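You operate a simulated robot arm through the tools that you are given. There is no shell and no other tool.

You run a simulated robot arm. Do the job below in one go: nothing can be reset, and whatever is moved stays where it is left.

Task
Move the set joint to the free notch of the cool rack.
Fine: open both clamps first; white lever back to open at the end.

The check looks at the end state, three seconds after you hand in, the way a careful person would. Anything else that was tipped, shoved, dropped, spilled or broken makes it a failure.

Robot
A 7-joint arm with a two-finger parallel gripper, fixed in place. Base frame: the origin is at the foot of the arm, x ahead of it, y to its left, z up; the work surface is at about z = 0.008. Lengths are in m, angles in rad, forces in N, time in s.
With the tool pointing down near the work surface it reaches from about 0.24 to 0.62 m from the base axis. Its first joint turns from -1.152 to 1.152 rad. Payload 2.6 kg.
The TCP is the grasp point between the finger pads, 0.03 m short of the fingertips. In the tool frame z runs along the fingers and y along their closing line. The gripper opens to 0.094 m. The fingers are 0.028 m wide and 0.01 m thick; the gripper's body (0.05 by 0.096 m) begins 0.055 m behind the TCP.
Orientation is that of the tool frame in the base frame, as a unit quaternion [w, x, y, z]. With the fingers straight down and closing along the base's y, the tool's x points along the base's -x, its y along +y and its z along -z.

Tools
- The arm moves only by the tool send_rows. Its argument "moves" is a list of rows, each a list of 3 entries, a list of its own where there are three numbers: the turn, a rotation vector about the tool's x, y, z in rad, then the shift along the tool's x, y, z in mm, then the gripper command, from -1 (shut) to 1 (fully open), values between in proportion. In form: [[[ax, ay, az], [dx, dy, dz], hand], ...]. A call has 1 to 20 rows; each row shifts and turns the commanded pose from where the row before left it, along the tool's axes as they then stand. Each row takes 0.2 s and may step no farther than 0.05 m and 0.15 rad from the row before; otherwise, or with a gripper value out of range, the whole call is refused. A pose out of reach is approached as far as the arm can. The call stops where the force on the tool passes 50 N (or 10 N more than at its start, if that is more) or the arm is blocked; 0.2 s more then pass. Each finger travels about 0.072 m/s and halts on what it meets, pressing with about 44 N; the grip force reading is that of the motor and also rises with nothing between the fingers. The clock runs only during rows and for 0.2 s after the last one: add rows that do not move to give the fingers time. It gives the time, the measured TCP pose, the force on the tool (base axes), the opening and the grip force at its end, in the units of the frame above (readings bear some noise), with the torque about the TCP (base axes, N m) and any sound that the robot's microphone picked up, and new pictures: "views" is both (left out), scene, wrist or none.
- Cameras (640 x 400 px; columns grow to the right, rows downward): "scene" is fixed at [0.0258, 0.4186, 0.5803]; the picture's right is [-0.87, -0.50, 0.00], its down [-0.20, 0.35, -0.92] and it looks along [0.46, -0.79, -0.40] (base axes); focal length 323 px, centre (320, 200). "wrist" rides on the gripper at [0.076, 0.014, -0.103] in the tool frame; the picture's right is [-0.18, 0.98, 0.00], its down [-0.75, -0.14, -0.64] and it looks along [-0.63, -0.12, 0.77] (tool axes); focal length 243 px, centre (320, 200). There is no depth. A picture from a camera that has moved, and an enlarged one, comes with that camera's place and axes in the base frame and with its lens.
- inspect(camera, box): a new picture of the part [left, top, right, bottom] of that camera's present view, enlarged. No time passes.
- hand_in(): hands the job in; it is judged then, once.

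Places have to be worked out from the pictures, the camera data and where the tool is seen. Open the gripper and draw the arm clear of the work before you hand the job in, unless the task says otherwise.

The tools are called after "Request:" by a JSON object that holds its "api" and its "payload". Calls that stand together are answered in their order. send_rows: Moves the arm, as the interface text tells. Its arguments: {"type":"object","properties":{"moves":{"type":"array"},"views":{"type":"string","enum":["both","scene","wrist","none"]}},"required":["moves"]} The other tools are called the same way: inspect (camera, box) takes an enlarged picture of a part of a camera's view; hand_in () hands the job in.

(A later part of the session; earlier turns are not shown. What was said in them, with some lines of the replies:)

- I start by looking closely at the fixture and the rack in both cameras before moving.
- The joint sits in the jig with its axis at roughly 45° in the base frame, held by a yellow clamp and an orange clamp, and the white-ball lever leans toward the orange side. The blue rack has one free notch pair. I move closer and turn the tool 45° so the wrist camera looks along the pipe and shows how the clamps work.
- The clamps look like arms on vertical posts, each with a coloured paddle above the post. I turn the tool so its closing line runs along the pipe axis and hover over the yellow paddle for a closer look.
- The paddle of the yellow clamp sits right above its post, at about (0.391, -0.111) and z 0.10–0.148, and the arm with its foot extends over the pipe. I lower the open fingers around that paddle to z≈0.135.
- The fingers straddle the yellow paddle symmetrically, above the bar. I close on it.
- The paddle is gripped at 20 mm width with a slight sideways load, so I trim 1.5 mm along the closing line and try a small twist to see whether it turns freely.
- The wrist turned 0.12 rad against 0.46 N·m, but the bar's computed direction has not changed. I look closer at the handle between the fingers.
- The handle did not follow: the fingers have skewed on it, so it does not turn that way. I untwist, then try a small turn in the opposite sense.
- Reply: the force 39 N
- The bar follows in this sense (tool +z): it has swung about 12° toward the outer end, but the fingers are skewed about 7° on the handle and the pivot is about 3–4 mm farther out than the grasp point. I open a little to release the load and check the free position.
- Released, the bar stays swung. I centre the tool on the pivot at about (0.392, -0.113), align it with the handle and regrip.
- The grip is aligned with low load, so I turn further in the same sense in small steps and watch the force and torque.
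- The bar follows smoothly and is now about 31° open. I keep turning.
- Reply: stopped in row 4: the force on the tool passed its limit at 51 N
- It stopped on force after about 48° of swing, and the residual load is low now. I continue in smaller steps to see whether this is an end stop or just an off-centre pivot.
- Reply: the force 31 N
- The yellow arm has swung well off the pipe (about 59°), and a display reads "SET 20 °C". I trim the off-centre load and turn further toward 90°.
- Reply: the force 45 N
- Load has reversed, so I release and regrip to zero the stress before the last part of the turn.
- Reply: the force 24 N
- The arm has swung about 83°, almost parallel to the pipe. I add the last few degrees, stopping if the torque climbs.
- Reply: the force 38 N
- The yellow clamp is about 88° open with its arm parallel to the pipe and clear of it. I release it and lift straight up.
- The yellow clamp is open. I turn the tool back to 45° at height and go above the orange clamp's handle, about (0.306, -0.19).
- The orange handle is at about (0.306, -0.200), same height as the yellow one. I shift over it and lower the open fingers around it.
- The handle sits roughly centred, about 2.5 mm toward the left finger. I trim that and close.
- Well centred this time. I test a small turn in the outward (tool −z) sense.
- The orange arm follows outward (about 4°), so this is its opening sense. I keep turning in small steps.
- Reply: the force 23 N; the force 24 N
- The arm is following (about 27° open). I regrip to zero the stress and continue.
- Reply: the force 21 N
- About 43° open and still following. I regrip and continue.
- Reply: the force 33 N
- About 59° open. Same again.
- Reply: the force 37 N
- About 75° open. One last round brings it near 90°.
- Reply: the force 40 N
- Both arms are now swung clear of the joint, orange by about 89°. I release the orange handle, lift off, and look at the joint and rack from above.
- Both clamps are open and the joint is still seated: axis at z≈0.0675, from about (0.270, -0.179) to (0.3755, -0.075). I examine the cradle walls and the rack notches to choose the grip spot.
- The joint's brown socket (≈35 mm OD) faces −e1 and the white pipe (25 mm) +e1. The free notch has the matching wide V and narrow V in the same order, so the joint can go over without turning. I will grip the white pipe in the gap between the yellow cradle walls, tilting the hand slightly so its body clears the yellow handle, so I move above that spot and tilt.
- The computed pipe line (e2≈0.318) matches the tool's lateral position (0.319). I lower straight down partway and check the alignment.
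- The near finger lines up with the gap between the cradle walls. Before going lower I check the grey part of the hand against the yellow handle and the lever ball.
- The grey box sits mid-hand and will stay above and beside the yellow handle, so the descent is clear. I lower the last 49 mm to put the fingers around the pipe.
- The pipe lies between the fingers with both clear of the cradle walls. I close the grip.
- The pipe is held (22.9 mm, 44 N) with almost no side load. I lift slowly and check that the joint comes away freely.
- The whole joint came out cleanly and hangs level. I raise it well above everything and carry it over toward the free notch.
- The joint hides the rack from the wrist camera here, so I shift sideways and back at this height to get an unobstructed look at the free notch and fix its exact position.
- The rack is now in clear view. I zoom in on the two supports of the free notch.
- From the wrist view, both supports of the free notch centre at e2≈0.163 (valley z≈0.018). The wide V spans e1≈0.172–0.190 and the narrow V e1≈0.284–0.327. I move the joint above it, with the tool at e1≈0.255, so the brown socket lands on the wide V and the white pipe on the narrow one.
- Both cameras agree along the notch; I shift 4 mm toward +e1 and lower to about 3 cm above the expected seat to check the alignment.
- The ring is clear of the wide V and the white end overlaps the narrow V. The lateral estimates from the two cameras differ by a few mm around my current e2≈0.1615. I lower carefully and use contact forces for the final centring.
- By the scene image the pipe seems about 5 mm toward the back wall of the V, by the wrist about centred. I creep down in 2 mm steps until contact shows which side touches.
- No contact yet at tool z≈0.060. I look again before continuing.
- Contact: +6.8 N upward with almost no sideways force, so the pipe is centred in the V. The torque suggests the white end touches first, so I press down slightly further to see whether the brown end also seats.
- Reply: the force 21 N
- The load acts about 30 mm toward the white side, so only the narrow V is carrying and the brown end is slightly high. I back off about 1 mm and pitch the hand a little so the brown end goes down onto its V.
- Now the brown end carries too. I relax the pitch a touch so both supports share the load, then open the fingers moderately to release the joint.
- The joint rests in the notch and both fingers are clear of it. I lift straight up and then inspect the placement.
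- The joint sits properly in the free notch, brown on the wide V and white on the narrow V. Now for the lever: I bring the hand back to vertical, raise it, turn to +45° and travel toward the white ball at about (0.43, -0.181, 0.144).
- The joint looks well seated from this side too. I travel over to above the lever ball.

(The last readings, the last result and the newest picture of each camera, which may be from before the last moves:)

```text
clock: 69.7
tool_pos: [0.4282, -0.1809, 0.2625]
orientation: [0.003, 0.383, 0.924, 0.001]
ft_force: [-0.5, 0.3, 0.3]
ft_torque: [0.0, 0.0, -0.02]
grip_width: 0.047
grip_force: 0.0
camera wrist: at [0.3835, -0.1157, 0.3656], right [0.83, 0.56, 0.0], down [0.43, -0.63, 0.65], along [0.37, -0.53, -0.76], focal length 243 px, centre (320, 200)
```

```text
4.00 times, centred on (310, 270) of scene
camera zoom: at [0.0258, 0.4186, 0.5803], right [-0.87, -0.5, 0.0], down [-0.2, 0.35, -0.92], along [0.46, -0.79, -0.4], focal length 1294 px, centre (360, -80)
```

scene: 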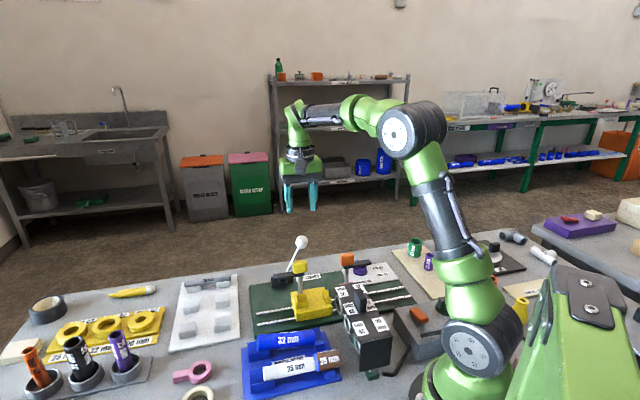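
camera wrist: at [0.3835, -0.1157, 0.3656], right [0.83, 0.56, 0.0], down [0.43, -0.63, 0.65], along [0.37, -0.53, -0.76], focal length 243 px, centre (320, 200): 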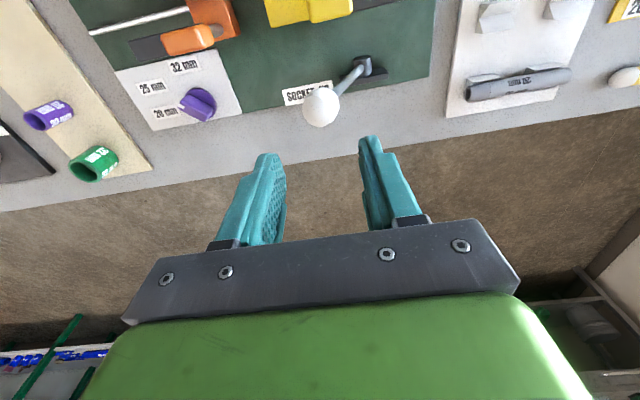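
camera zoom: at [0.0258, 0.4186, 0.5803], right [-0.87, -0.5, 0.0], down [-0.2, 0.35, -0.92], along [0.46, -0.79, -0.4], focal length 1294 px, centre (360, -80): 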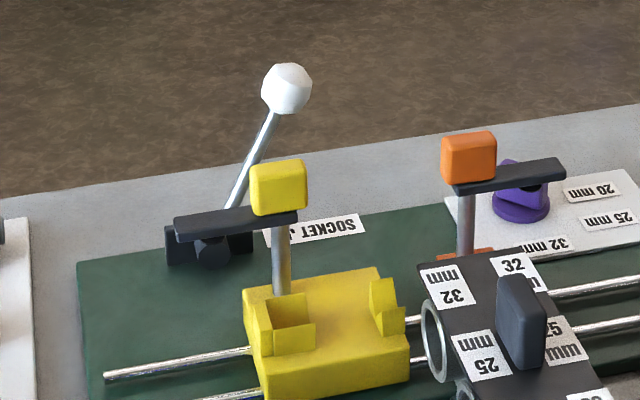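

The ball is directly under the tool at about (0.429, -0.179, 0.144), 33 mm across. I open to about 61 mm and lower so the fingers straddle the ball along the lever's swing direction.

Request:
{"api": "send_rows", "payload": {"moves": [[[0, 0, 0], [0, 0, 0], 0.3], [[0, 0, 0], [0, 0, 36], 0.3], [[0, 0, 0], [0, 0, 36], 0.3], [[0, 0, 0], [0, 0, 40], 0.3], [[0, 0, 0], [0, 0, 0], 0.3]]}}

Request:
{"api": "inspect", "payload": {"camera": "wrist", "box": [200, 60, 440, 240]}}

Request:
{"api": "inspect", "payload": {"camera": "scene", "box": [250, 210, 370, 310]}}

```text
clock: 70.9
tool_pos: [0.4271, -0.1791, 0.1524]
orientation: [0.003, 0.383, 0.924, 0.001]
ft_force: [0.4, 0.1, -0.3]
ft_torque: [0.01, 0.0, -0.01]
grip_width: 0.0611
grip_force: 0.0
camera wrist: at [0.3832, -0.1147, 0.2536], right [0.83, 0.56, 0.01], down [0.43, -0.63, 0.65], along [0.37, -0.53, -0.76], focal length 243 px, centre (320, 200)
```

scene: 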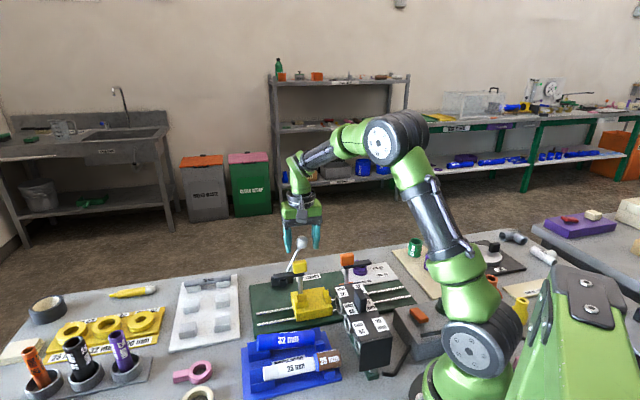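
wrist: 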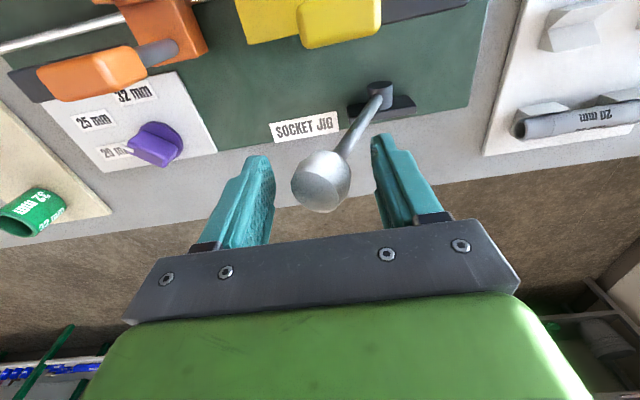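

```text
2.22 times, centred on (320, 150) of wrist
camera zoom: at [0.3832, -0.1147, 0.2536], right [0.83, 0.56, 0.01], down [0.43, -0.63, 0.65], along [0.37, -0.53, -0.76], focal length 539 px, centre (320, 311)
```

zoom: 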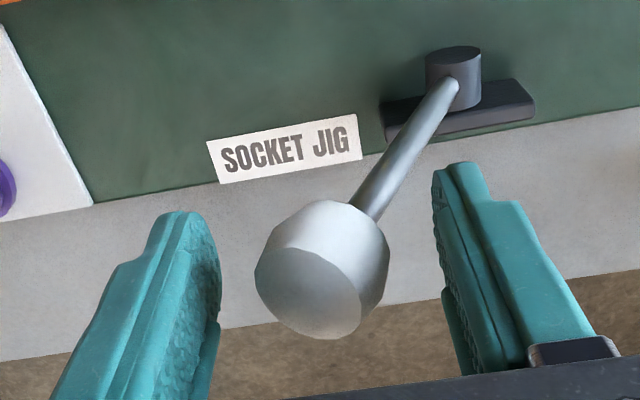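

```text
4.00 times, centred on (310, 260) of scene
camera zoom: at [0.0258, 0.4186, 0.5803], right [-0.87, -0.5, 0.0], down [-0.2, 0.35, -0.92], along [0.46, -0.79, -0.4], focal length 1294 px, centre (360, -40)
```

zoom: 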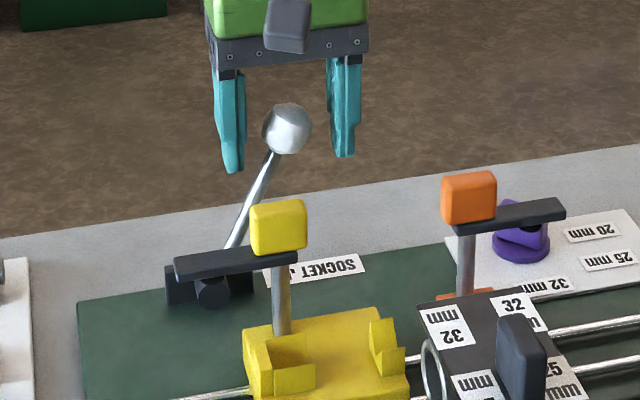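

The ball is centred between the fingers. I push toward +e1 in small steps so the trailing finger swings the lever over, watching the force.

Request:
{"api": "send_rows", "payload": {"moves": [[[0, 0, 0], [0, 12, 0], 0.3], [[0, 0, 0], [0, 8, 0], 0.3], [[0, 0, 0], [0, 8, 0], 0.3], [[0, 0, 0], [0, 0, 0], 0.3]]}}

Request:
{"api": "inspect", "payload": {"camera": "scene", "box": [250, 210, 370, 310]}}

```text
clock: 71.9
tool_pos: [0.4502, -0.161, 0.1516]
orientation: [0.003, 0.383, 0.924, 0.001]
ft_force: [-1.5, -2.2, 1.3]
ft_torque: [0.02, 0.02, 0.04]
grip_width: 0.0626
grip_force: 1.1
camera wrist: at [0.4042, -0.0953, 0.2536], right [0.83, 0.56, 0.0], down [0.43, -0.63, 0.65], along [0.37, -0.53, -0.76], focal length 243 px, centre (320, 200)
```

scene: 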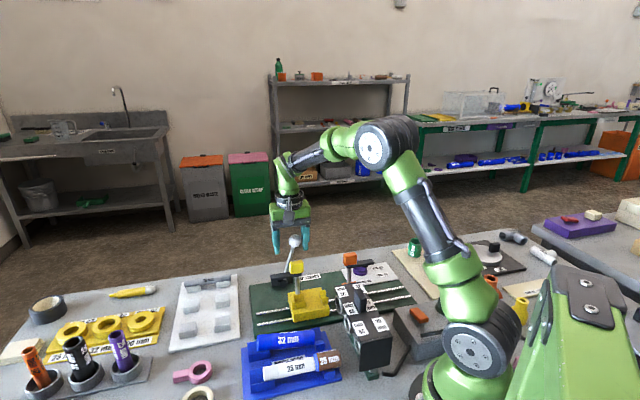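
wrist: 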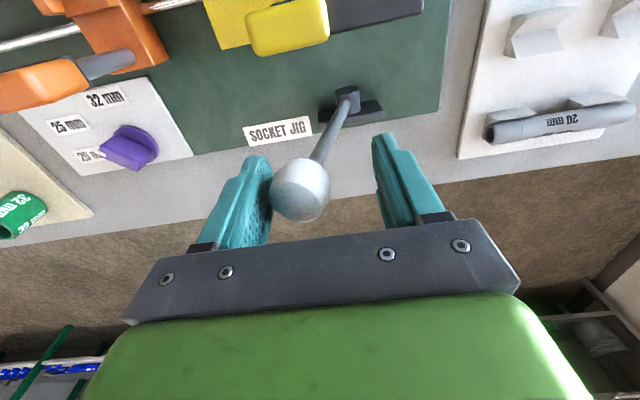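

```text
4.00 times, centred on (310, 260) of scene
camera zoom: at [0.0258, 0.4186, 0.5803], right [-0.87, -0.5, 0.0], down [-0.2, 0.35, -0.92], along [0.46, -0.79, -0.4], focal length 1294 px, centre (360, -40)
```

zoom: 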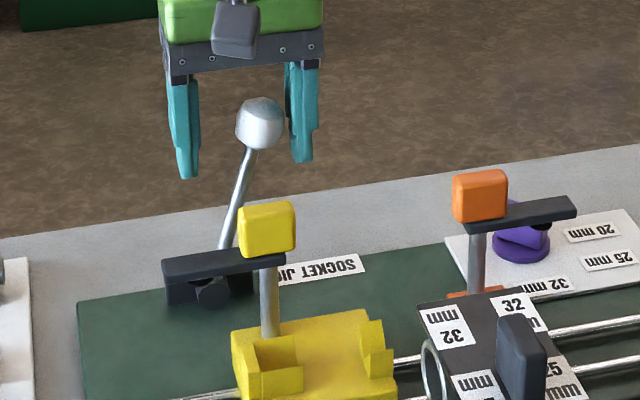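

The lever swings easily (about 3 N) and both carriages are separating, which confirms this is the opening direction. I keep pushing.

Request:
{"api": "send_rows", "payload": {"moves": [[[0, 0, 0], [0, 10, 0], 0.3], [[0, 0, 0], [0, 10, 0], 0.3], [[0, 0, 0], [0, 10, 0], 0.3], [[0, 0, 0], [0, 10, 0], 0.3], [[0, 0, 0], [0, 0, 0], 0.3]]}}

Request:
{"api": "inspect", "payload": {"camera": "scene", "box": [250, 210, 370, 310]}}

```text
clock: 73.1
tool_pos: [0.4765, -0.1319, 0.1524]
orientation: [0.003, 0.383, 0.924, 0.001]
ft_force: [-0.2, -1.4, 1.0]
ft_torque: [-0.01, 0.01, 0.04]
grip_width: 0.0623
grip_force: 0.4
camera wrist: at [0.4328, -0.0672, 0.2534], right [0.83, 0.56, 0.01], down [0.43, -0.63, 0.65], along [0.37, -0.53, -0.76], focal length 243 px, centre (320, 200)
```

scene: 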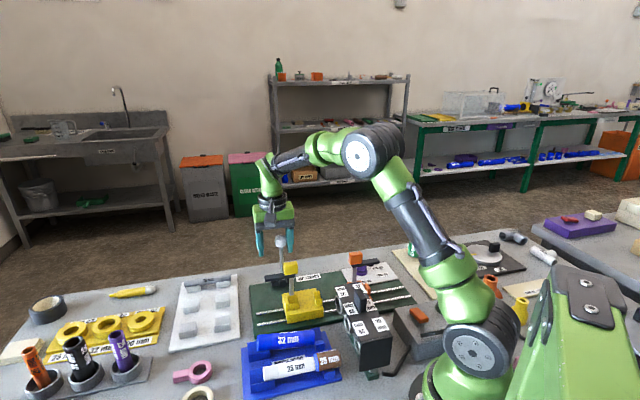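
wrist: 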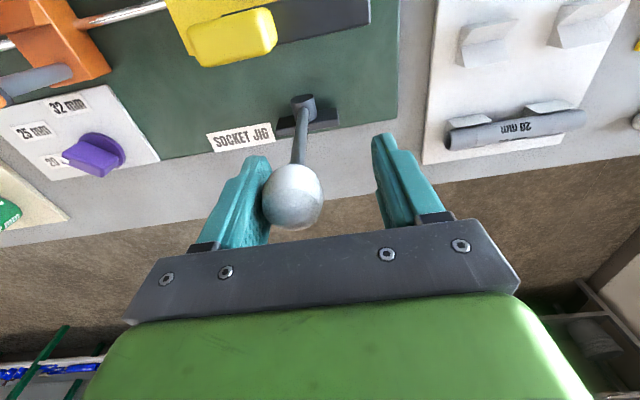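

```text
4.00 times, centred on (310, 260) of scene
camera zoom: at [0.0258, 0.4186, 0.5803], right [-0.87, -0.5, 0.0], down [-0.2, 0.35, -0.92], along [0.46, -0.79, -0.4], focal length 1294 px, centre (360, -40)
```

zoom: 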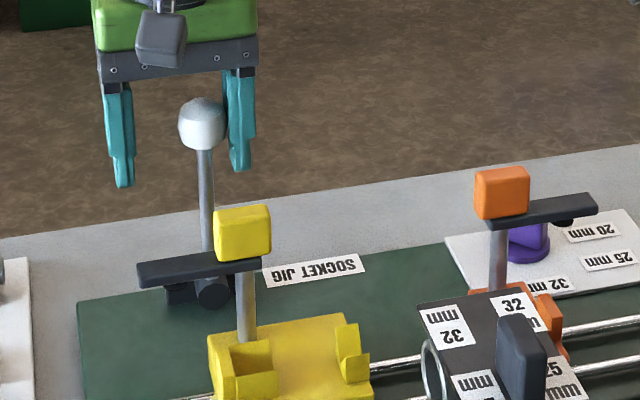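

The lever is now vertical and the carriages continue apart freely. I continue to the far side.

Request:
{"api": "send_rows", "payload": {"moves": [[[0, 0, 0], [0, 10, 0], 0.3], [[0, 0, 0], [0, 10, 0], 0.3], [[0, 0, 0], [0, 8, 0], 0.3], [[0, 0, 0], [0, 8, 0], 0.3], [[0, 0, 0], [0, 0, 0], 0.3]]}}

Request:
{"api": "inspect", "payload": {"camera": "scene", "box": [240, 210, 380, 310]}}

```text
clock: 74.3
tool_pos: [0.5031, -0.1077, 0.151]
orientation: [0.003, 0.383, 0.924, 0.0]
ft_force: [-0.8, -1.6, -0.1]
ft_torque: [0.0, 0.03, 0.0]
grip_width: 0.0621
grip_force: 1.0
camera wrist: at [0.4584, -0.0422, 0.2533], right [0.83, 0.56, 0.0], down [0.43, -0.63, 0.65], along [0.37, -0.53, -0.76], focal length 243 px, centre (320, 200)
```

scene: 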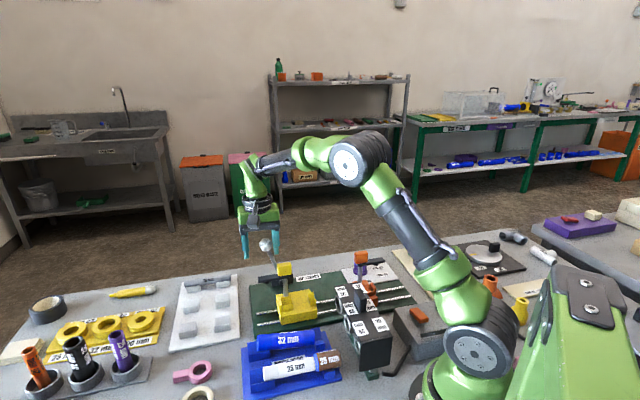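
wrist: 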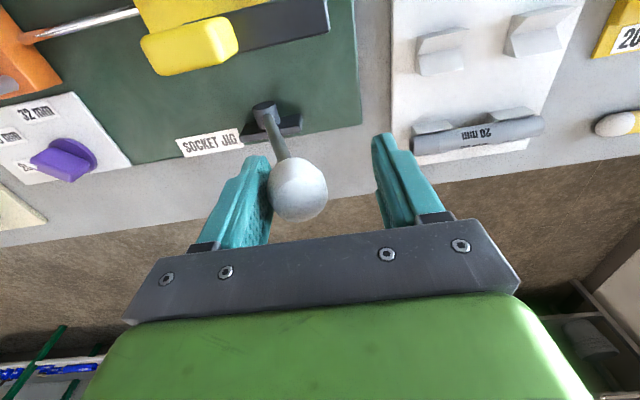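

```text
4.00 times, centred on (310, 260) of scene
camera zoom: at [0.0258, 0.4186, 0.5803], right [-0.87, -0.5, 0.0], down [-0.2, 0.35, -0.92], along [0.46, -0.79, -0.4], focal length 1294 px, centre (360, -40)
```

zoom: 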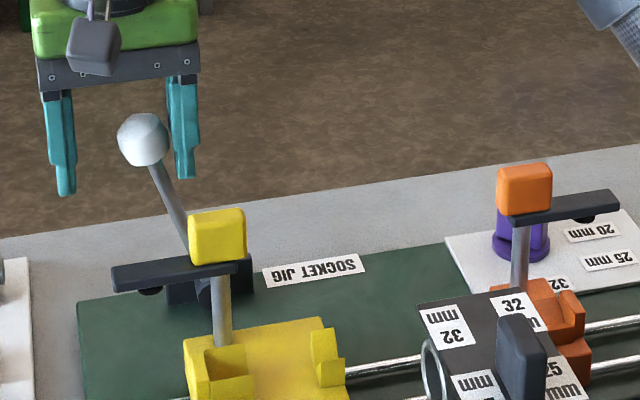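

Request:
{"api": "send_rows", "payload": {"moves": [[[0, 0, 0], [0, 6, 0], 0.3], [[0, 0, 0], [0, 5, 0], 0.3], [[0, 0, 0], [0, 0, 0], 0.3]], "views": "wrist"}}

Request:
{"api": "inspect", "payload": {"camera": "scene", "box": [240, 210, 380, 310]}}

```text
clock: 75.1
tool_pos: [0.5095, -0.099, 0.1517]
orientation: [0.003, 0.383, 0.924, 0.001]
ft_force: [-1.2, -0.7, -0.3]
ft_torque: [-0.01, -0.01, -0.02]
grip_width: 0.062
grip_force: 0.5
camera wrist: at [0.4662, -0.0341, 0.2537], right [0.83, 0.56, 0.01], down [0.43, -0.63, 0.65], along [0.37, -0.53, -0.76], focal length 243 px, centre (320, 200)
```

wrist: 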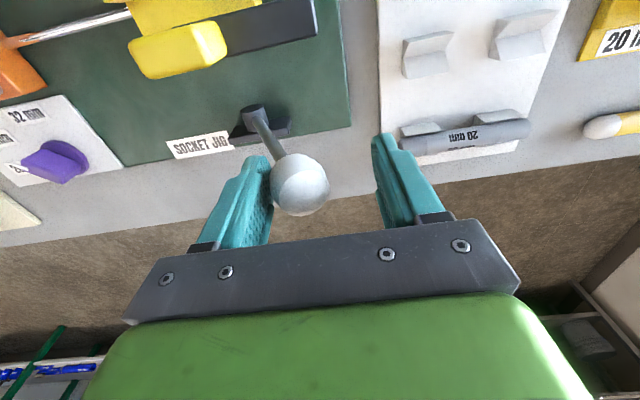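

```text
4.00 times, centred on (310, 260) of scene
camera zoom: at [0.0258, 0.4186, 0.5803], right [-0.87, -0.5, 0.0], down [-0.2, 0.35, -0.92], along [0.46, -0.79, -0.4], focal length 1294 px, centre (360, -40)
```

zoom: 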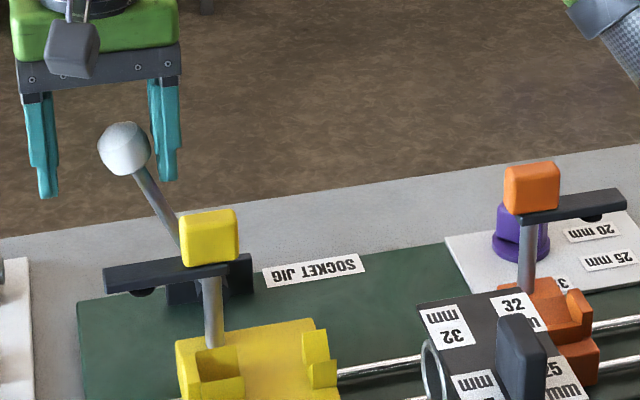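

No end stop yet. I keep pushing in small steps.

Request:
{"api": "send_rows", "payload": {"moves": [[[0, 0, 0], [0, 6, 1], 0.3], [[0, 0, 0], [0, 5, 1], 0.3], [[0, 0, 0], [0, 0, 0], 0.3]], "views": "none"}}

Request:
{"api": "send_rows", "payload": {"moves": [[[0, 0, 0], [0, 5, 1], 0.3], [[0, 0, 0], [0, 4, 1], 0.3], [[0, 0, 0], [0, 0, 0], 0.3]], "views": "wrist"}}

Request:
{"api": "inspect", "payload": {"camera": "scene", "box": [240, 210, 380, 310]}}

```text
clock: 75.9
tool_pos: [0.518, -0.0922, 0.1498]
orientation: [0.004, 0.383, 0.924, 0.001]
ft_force: [-1.6, -2.3, -0.9]
ft_torque: [-0.02, -0.01, 0.03]
grip_width: 0.0624
grip_force: 0.5
```

```text
clock: 76.7
tool_pos: [0.5245, -0.0842, 0.1469]
orientation: [0.002, 0.384, 0.923, 0.0]
ft_force: [-2.8, -1.1, -1.2]
ft_torque: [-0.01, -0.03, 0.04]
grip_width: 0.0625
grip_force: 1.4
camera wrist: at [0.4806, -0.0199, 0.2493], right [0.83, 0.56, 0.0], down [0.43, -0.63, 0.65], along [0.37, -0.53, -0.76], focal length 243 px, centre (320, 200)
```

wrist: 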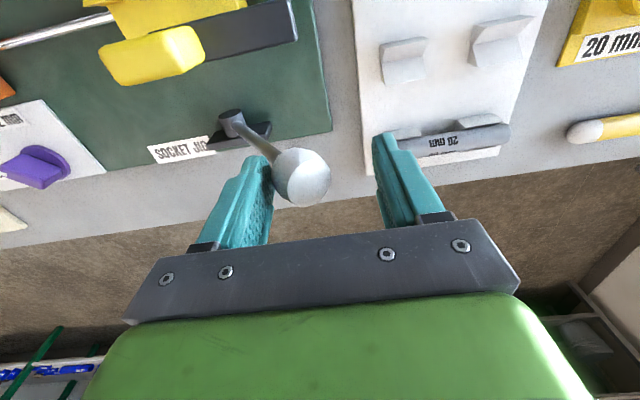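

```text
4.00 times, centred on (310, 260) of scene
camera zoom: at [0.0258, 0.4186, 0.5803], right [-0.87, -0.5, 0.0], down [-0.2, 0.35, -0.92], along [0.46, -0.79, -0.4], focal length 1294 px, centre (360, -40)
```

zoom: 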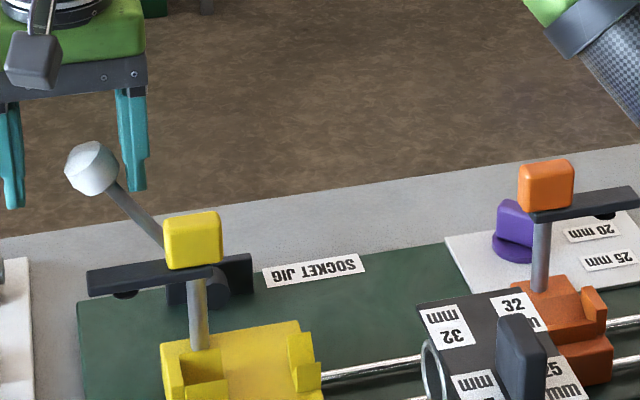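

Request:
{"api": "send_rows", "payload": {"moves": [[[0, 0, 0], [0, 5, 2], 0.3], [[0, 0, 0], [0, 5, 2], 0.3], [[0, 0, 0], [0, 0, 0], 0.3]], "views": "none"}}

Request:
{"api": "send_rows", "payload": {"moves": [[[0, 0, 0], [0, 5, 2], 0.3], [[0, 0, 0], [0, 4, 2], 0.3], [[0, 0, 0], [0, 0, 0], 0.3]], "views": "wrist"}}

Request:
{"api": "inspect", "payload": {"camera": "scene", "box": [240, 210, 380, 310]}}

```text
clock: 77.5
tool_pos: [0.5329, -0.0807, 0.1441]
orientation: [0.004, 0.384, 0.923, -0.001]
ft_force: [-17.0, -12.4, 7.9]
ft_torque: [-0.23, 0.55, 0.02]
grip_width: 0.0725
grip_force: 10.2
```

```text
clock: 78.1
tool_pos: [0.5355, -0.0826, 0.1429]
orientation: [0.004, 0.391, 0.92, -0.007]
ft_force: [-22.2, -11.1, 8.8]
ft_torque: [-0.25, 0.9, -0.18]
grip_width: 0.074
grip_force: 11.4
stopped in row 2: the force on the tool passed its limit at 53 N (the readings are from after the stop); the commanded pose is now the measured one
camera wrist: at [0.4915, -0.0148, 0.244], right [0.83, 0.55, -0.01], down [0.42, -0.63, 0.65], along [0.35, -0.55, -0.76], focal length 243 px, centre (320, 200)
```

wrist: 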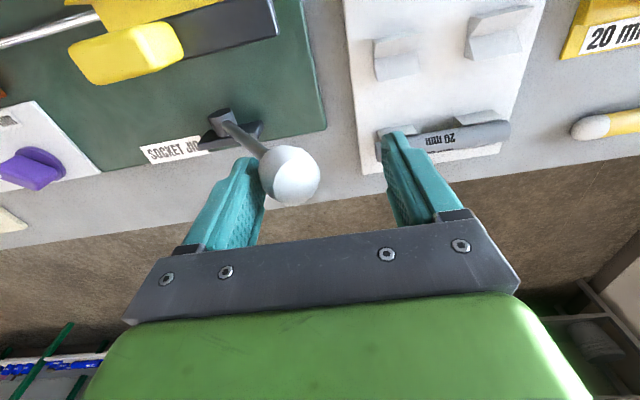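

```text
4.00 times, centred on (310, 260) of scene
camera zoom: at [0.0257, 0.4186, 0.5803], right [-0.87, -0.5, 0.0], down [-0.2, 0.35, -0.92], along [0.46, -0.79, -0.4], focal length 1294 px, centre (360, -40)
```

zoom: 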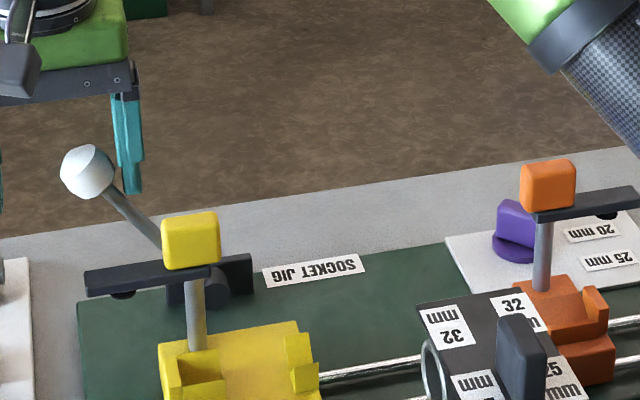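

The lever has hit its end stop at about 38° on the open side (53 N). I back off so the fingers are clear of the ball, then rise straight up.

Request:
{"api": "send_rows", "payload": {"moves": [[[0, 0, 0], [0, -7, 0], 0.3], [[0, 0, 0], [0, -6, 0], 0.3], [[0, 0, 0], [0, 0, 0], 0.3]]}}

Request:
{"api": "inspect", "payload": {"camera": "wrist", "box": [200, 60, 440, 240]}}

```text
clock: 78.9
tool_pos: [0.5291, -0.0863, 0.1428]
orientation: [0.004, 0.386, 0.923, -0.002]
ft_force: [-0.2, -0.2, 0.3]
ft_torque: [0.04, -0.02, 0.01]
grip_width: 0.0617
grip_force: 1.0
camera wrist: at [0.4834, -0.0193, 0.2444], right [0.83, 0.56, 0.0], down [0.42, -0.63, 0.65], along [0.36, -0.54, -0.76], focal length 243 px, centre (320, 200)
```

scene: 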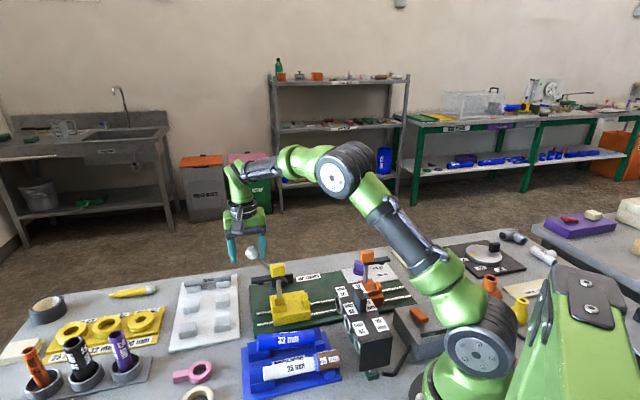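
wrist: 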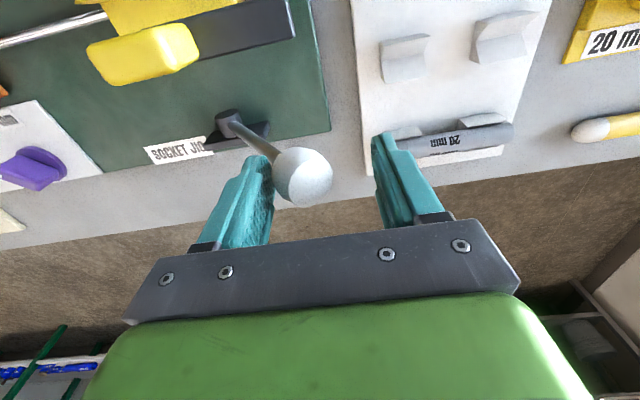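

```text
2.22 times, centred on (320, 150) of wrist
camera zoom: at [0.4834, -0.0193, 0.2444], right [0.83, 0.56, 0.0], down [0.42, -0.63, 0.65], along [0.36, -0.54, -0.76], focal length 539 px, centre (320, 311)
```

zoom: 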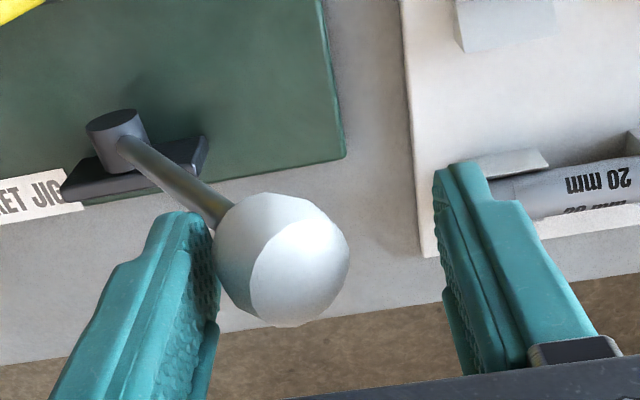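

Request:
{"api": "send_rows", "payload": {"moves": [[[0, 0, 0], [0, -9, 0], 0.3], [[0, 0, 0], [0, 0, -20], 0.3], [[0, 0, 0], [0, 0, -40], 0.3], [[0, 0, 0], [0, 0, -45], 0.3], [[0, 0, 0], [0, 0, -45], 0.3], [[0, 0, 0], [0, 0, 0], 0.3]]}}

Request:
{"api": "inspect", "payload": {"camera": "scene", "box": [230, 230, 390, 400]}}

```text
clock: 80.3
tool_pos: [0.5206, -0.092, 0.2943]
orientation: [0.004, 0.388, 0.922, -0.004]
ft_force: [0.0, -0.2, -0.3]
ft_torque: [0.02, -0.02, -0.04]
grip_width: 0.0611
grip_force: 0.1
camera wrist: at [0.4769, -0.0256, 0.3955], right [0.83, 0.56, 0.0], down [0.42, -0.63, 0.65], along [0.36, -0.54, -0.76], focal length 243 px, centre (320, 200)
```

scene: 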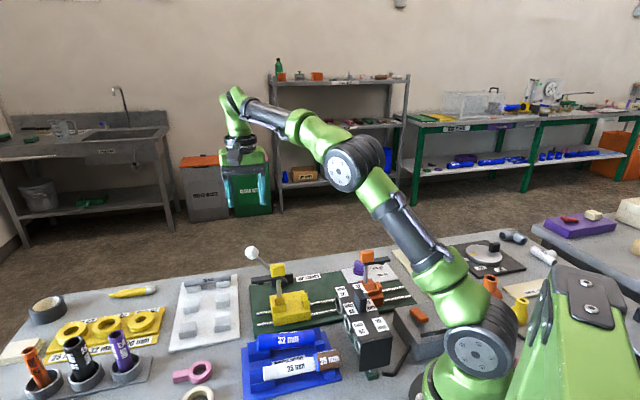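
wrist: 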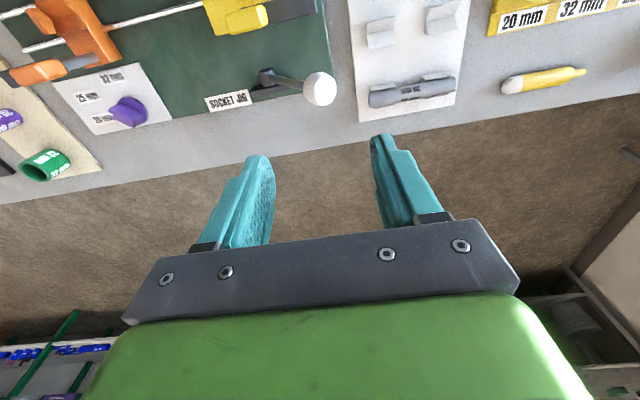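

```text
2.35 times, centred on (310, 315) of scene
camera zoom: at [0.0258, 0.4186, 0.5803], right [-0.87, -0.5, 0.0], down [-0.2, 0.35, -0.92], along [0.46, -0.79, -0.4], focal length 761 px, centre (344, -71)
```

zoom: 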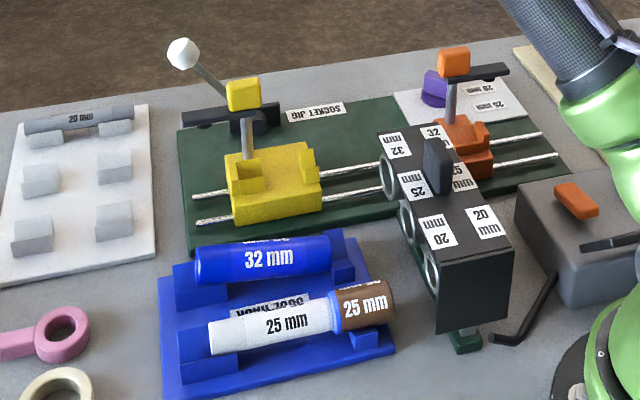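

The lever is at its open stop, both clamps are open, and the joint rests in the rack. I open the gripper fully, draw the arm up and back, and take a last look at everything.

Request:
{"api": "send_rows", "payload": {"moves": [[[0, 0, 0], [0, 0, -43], 1], [[0, 0, 0], [0, 0, -43], 1], [[0, 0, 0], [0, 0, -43], 1], [[0, 0, 0], [35, -21.6, 0], 1], [[0, 0, 0], [35, -21.6, 0], 1], [[0, 0, 0], [35, -21.6, 0], 1], [[0, 0, 0], [35, -21.6, 0], 1], [[0, 0, 0], [35, -21.6, 0], 1], [[0, 0, 0], [0, 0, 0], 1], [[0, 0, 0], [0, 0, 0], 1]]}}

Request:
{"api": "inspect", "payload": {"camera": "scene", "box": [235, 320, 345, 400]}}

Request:
{"api": "inspect", "payload": {"camera": "scene", "box": [230, 230, 430, 340]}}

```text
clock: 82.5
tool_pos: [0.2931, -0.0333, 0.3844]
orientation: [0.004, 0.387, 0.922, -0.004]
ft_force: [0.3, -0.2, 1.2]
ft_torque: [0.0, 0.03, 0.01]
grip_width: 0.094
grip_force: 0.2
out of reach, approached as far as the arm can: row 2, 3
camera wrist: at [0.2494, 0.0327, 0.4856], right [0.83, 0.56, 0.0], down [0.42, -0.63, 0.65], along [0.36, -0.54, -0.76], focal length 243 px, centre (320, 200)
```

scene: 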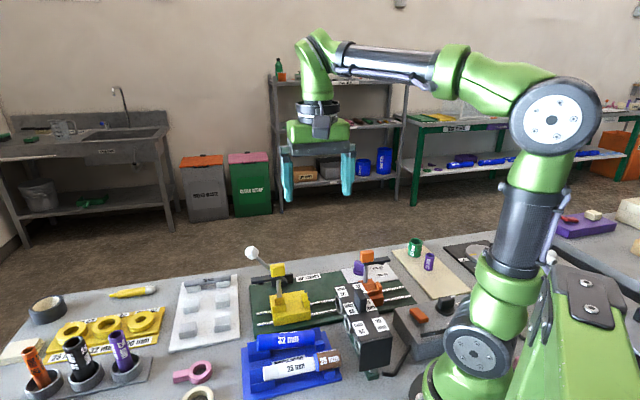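
wrist: 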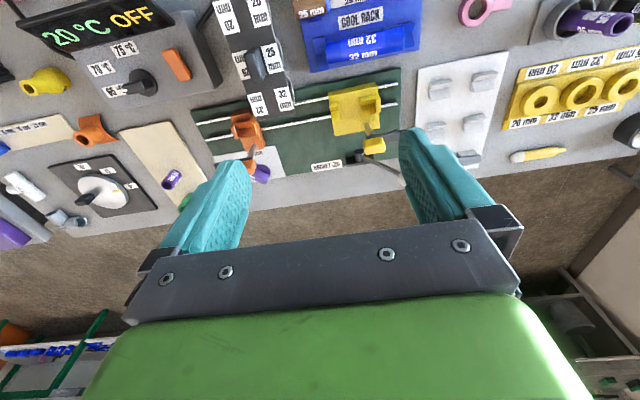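

```text
5.00 times, centred on (290, 360) of scene
camera zoom: at [0.0258, 0.4186, 0.5803], right [-0.87, -0.5, 0.0], down [-0.2, 0.35, -0.92], along [0.46, -0.79, -0.4], focal length 1617 px, centre (470, -600)
```

zoom: 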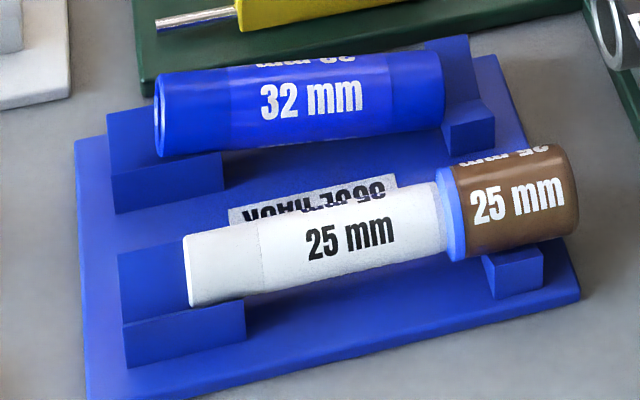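

```text
3.20 times, centred on (330, 285) of scene
camera zoom: at [0.0258, 0.4186, 0.5803], right [-0.87, -0.5, 0.0], down [-0.2, 0.35, -0.92], along [0.46, -0.79, -0.4], focal length 1035 px, centre (288, -72)
```

zoom: 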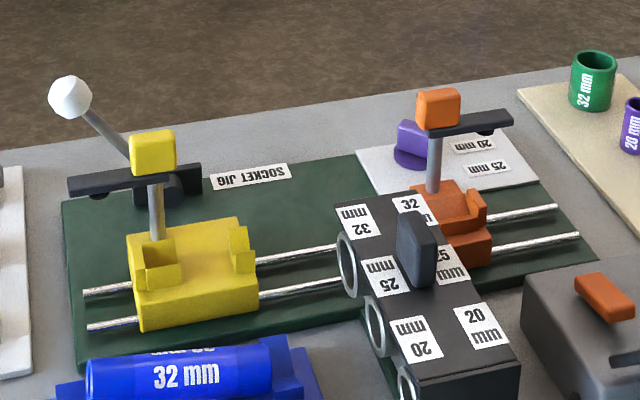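

I've moved the set joint to the free notch of the cool rack, and it lies level there, resting on both supports. Both clamps are open and the white lever is at its open stop. Nothing else looks disturbed, the gripper is open and the arm is clear, so I hand the job in.

Request:
{"api": "hand_in", "payload": {}}

```text
The job is handed in.
```

I moved the set joint into the free notch of the cool rack. It lies level, with the brown socket on the wide support and the white pipe on the narrow one.

- **Clamps:** I swung both open, about 90° each, before lifting the joint out. They are still open.
- **White lever:** I pushed it over to its end stop after placing the joint, and both carriages moved apart. I read that side as open because the jig has no open/closed label.
- **Surroundings:** The last pictures show nothing else tipped or shifted. The heater display read "20 °C SET" before the lift and "20 °C OFF" afterwards. I never touched the heater or its switch.

The gripper is open and the arm is drawn clear. The job is handed in, but no check result has come back.
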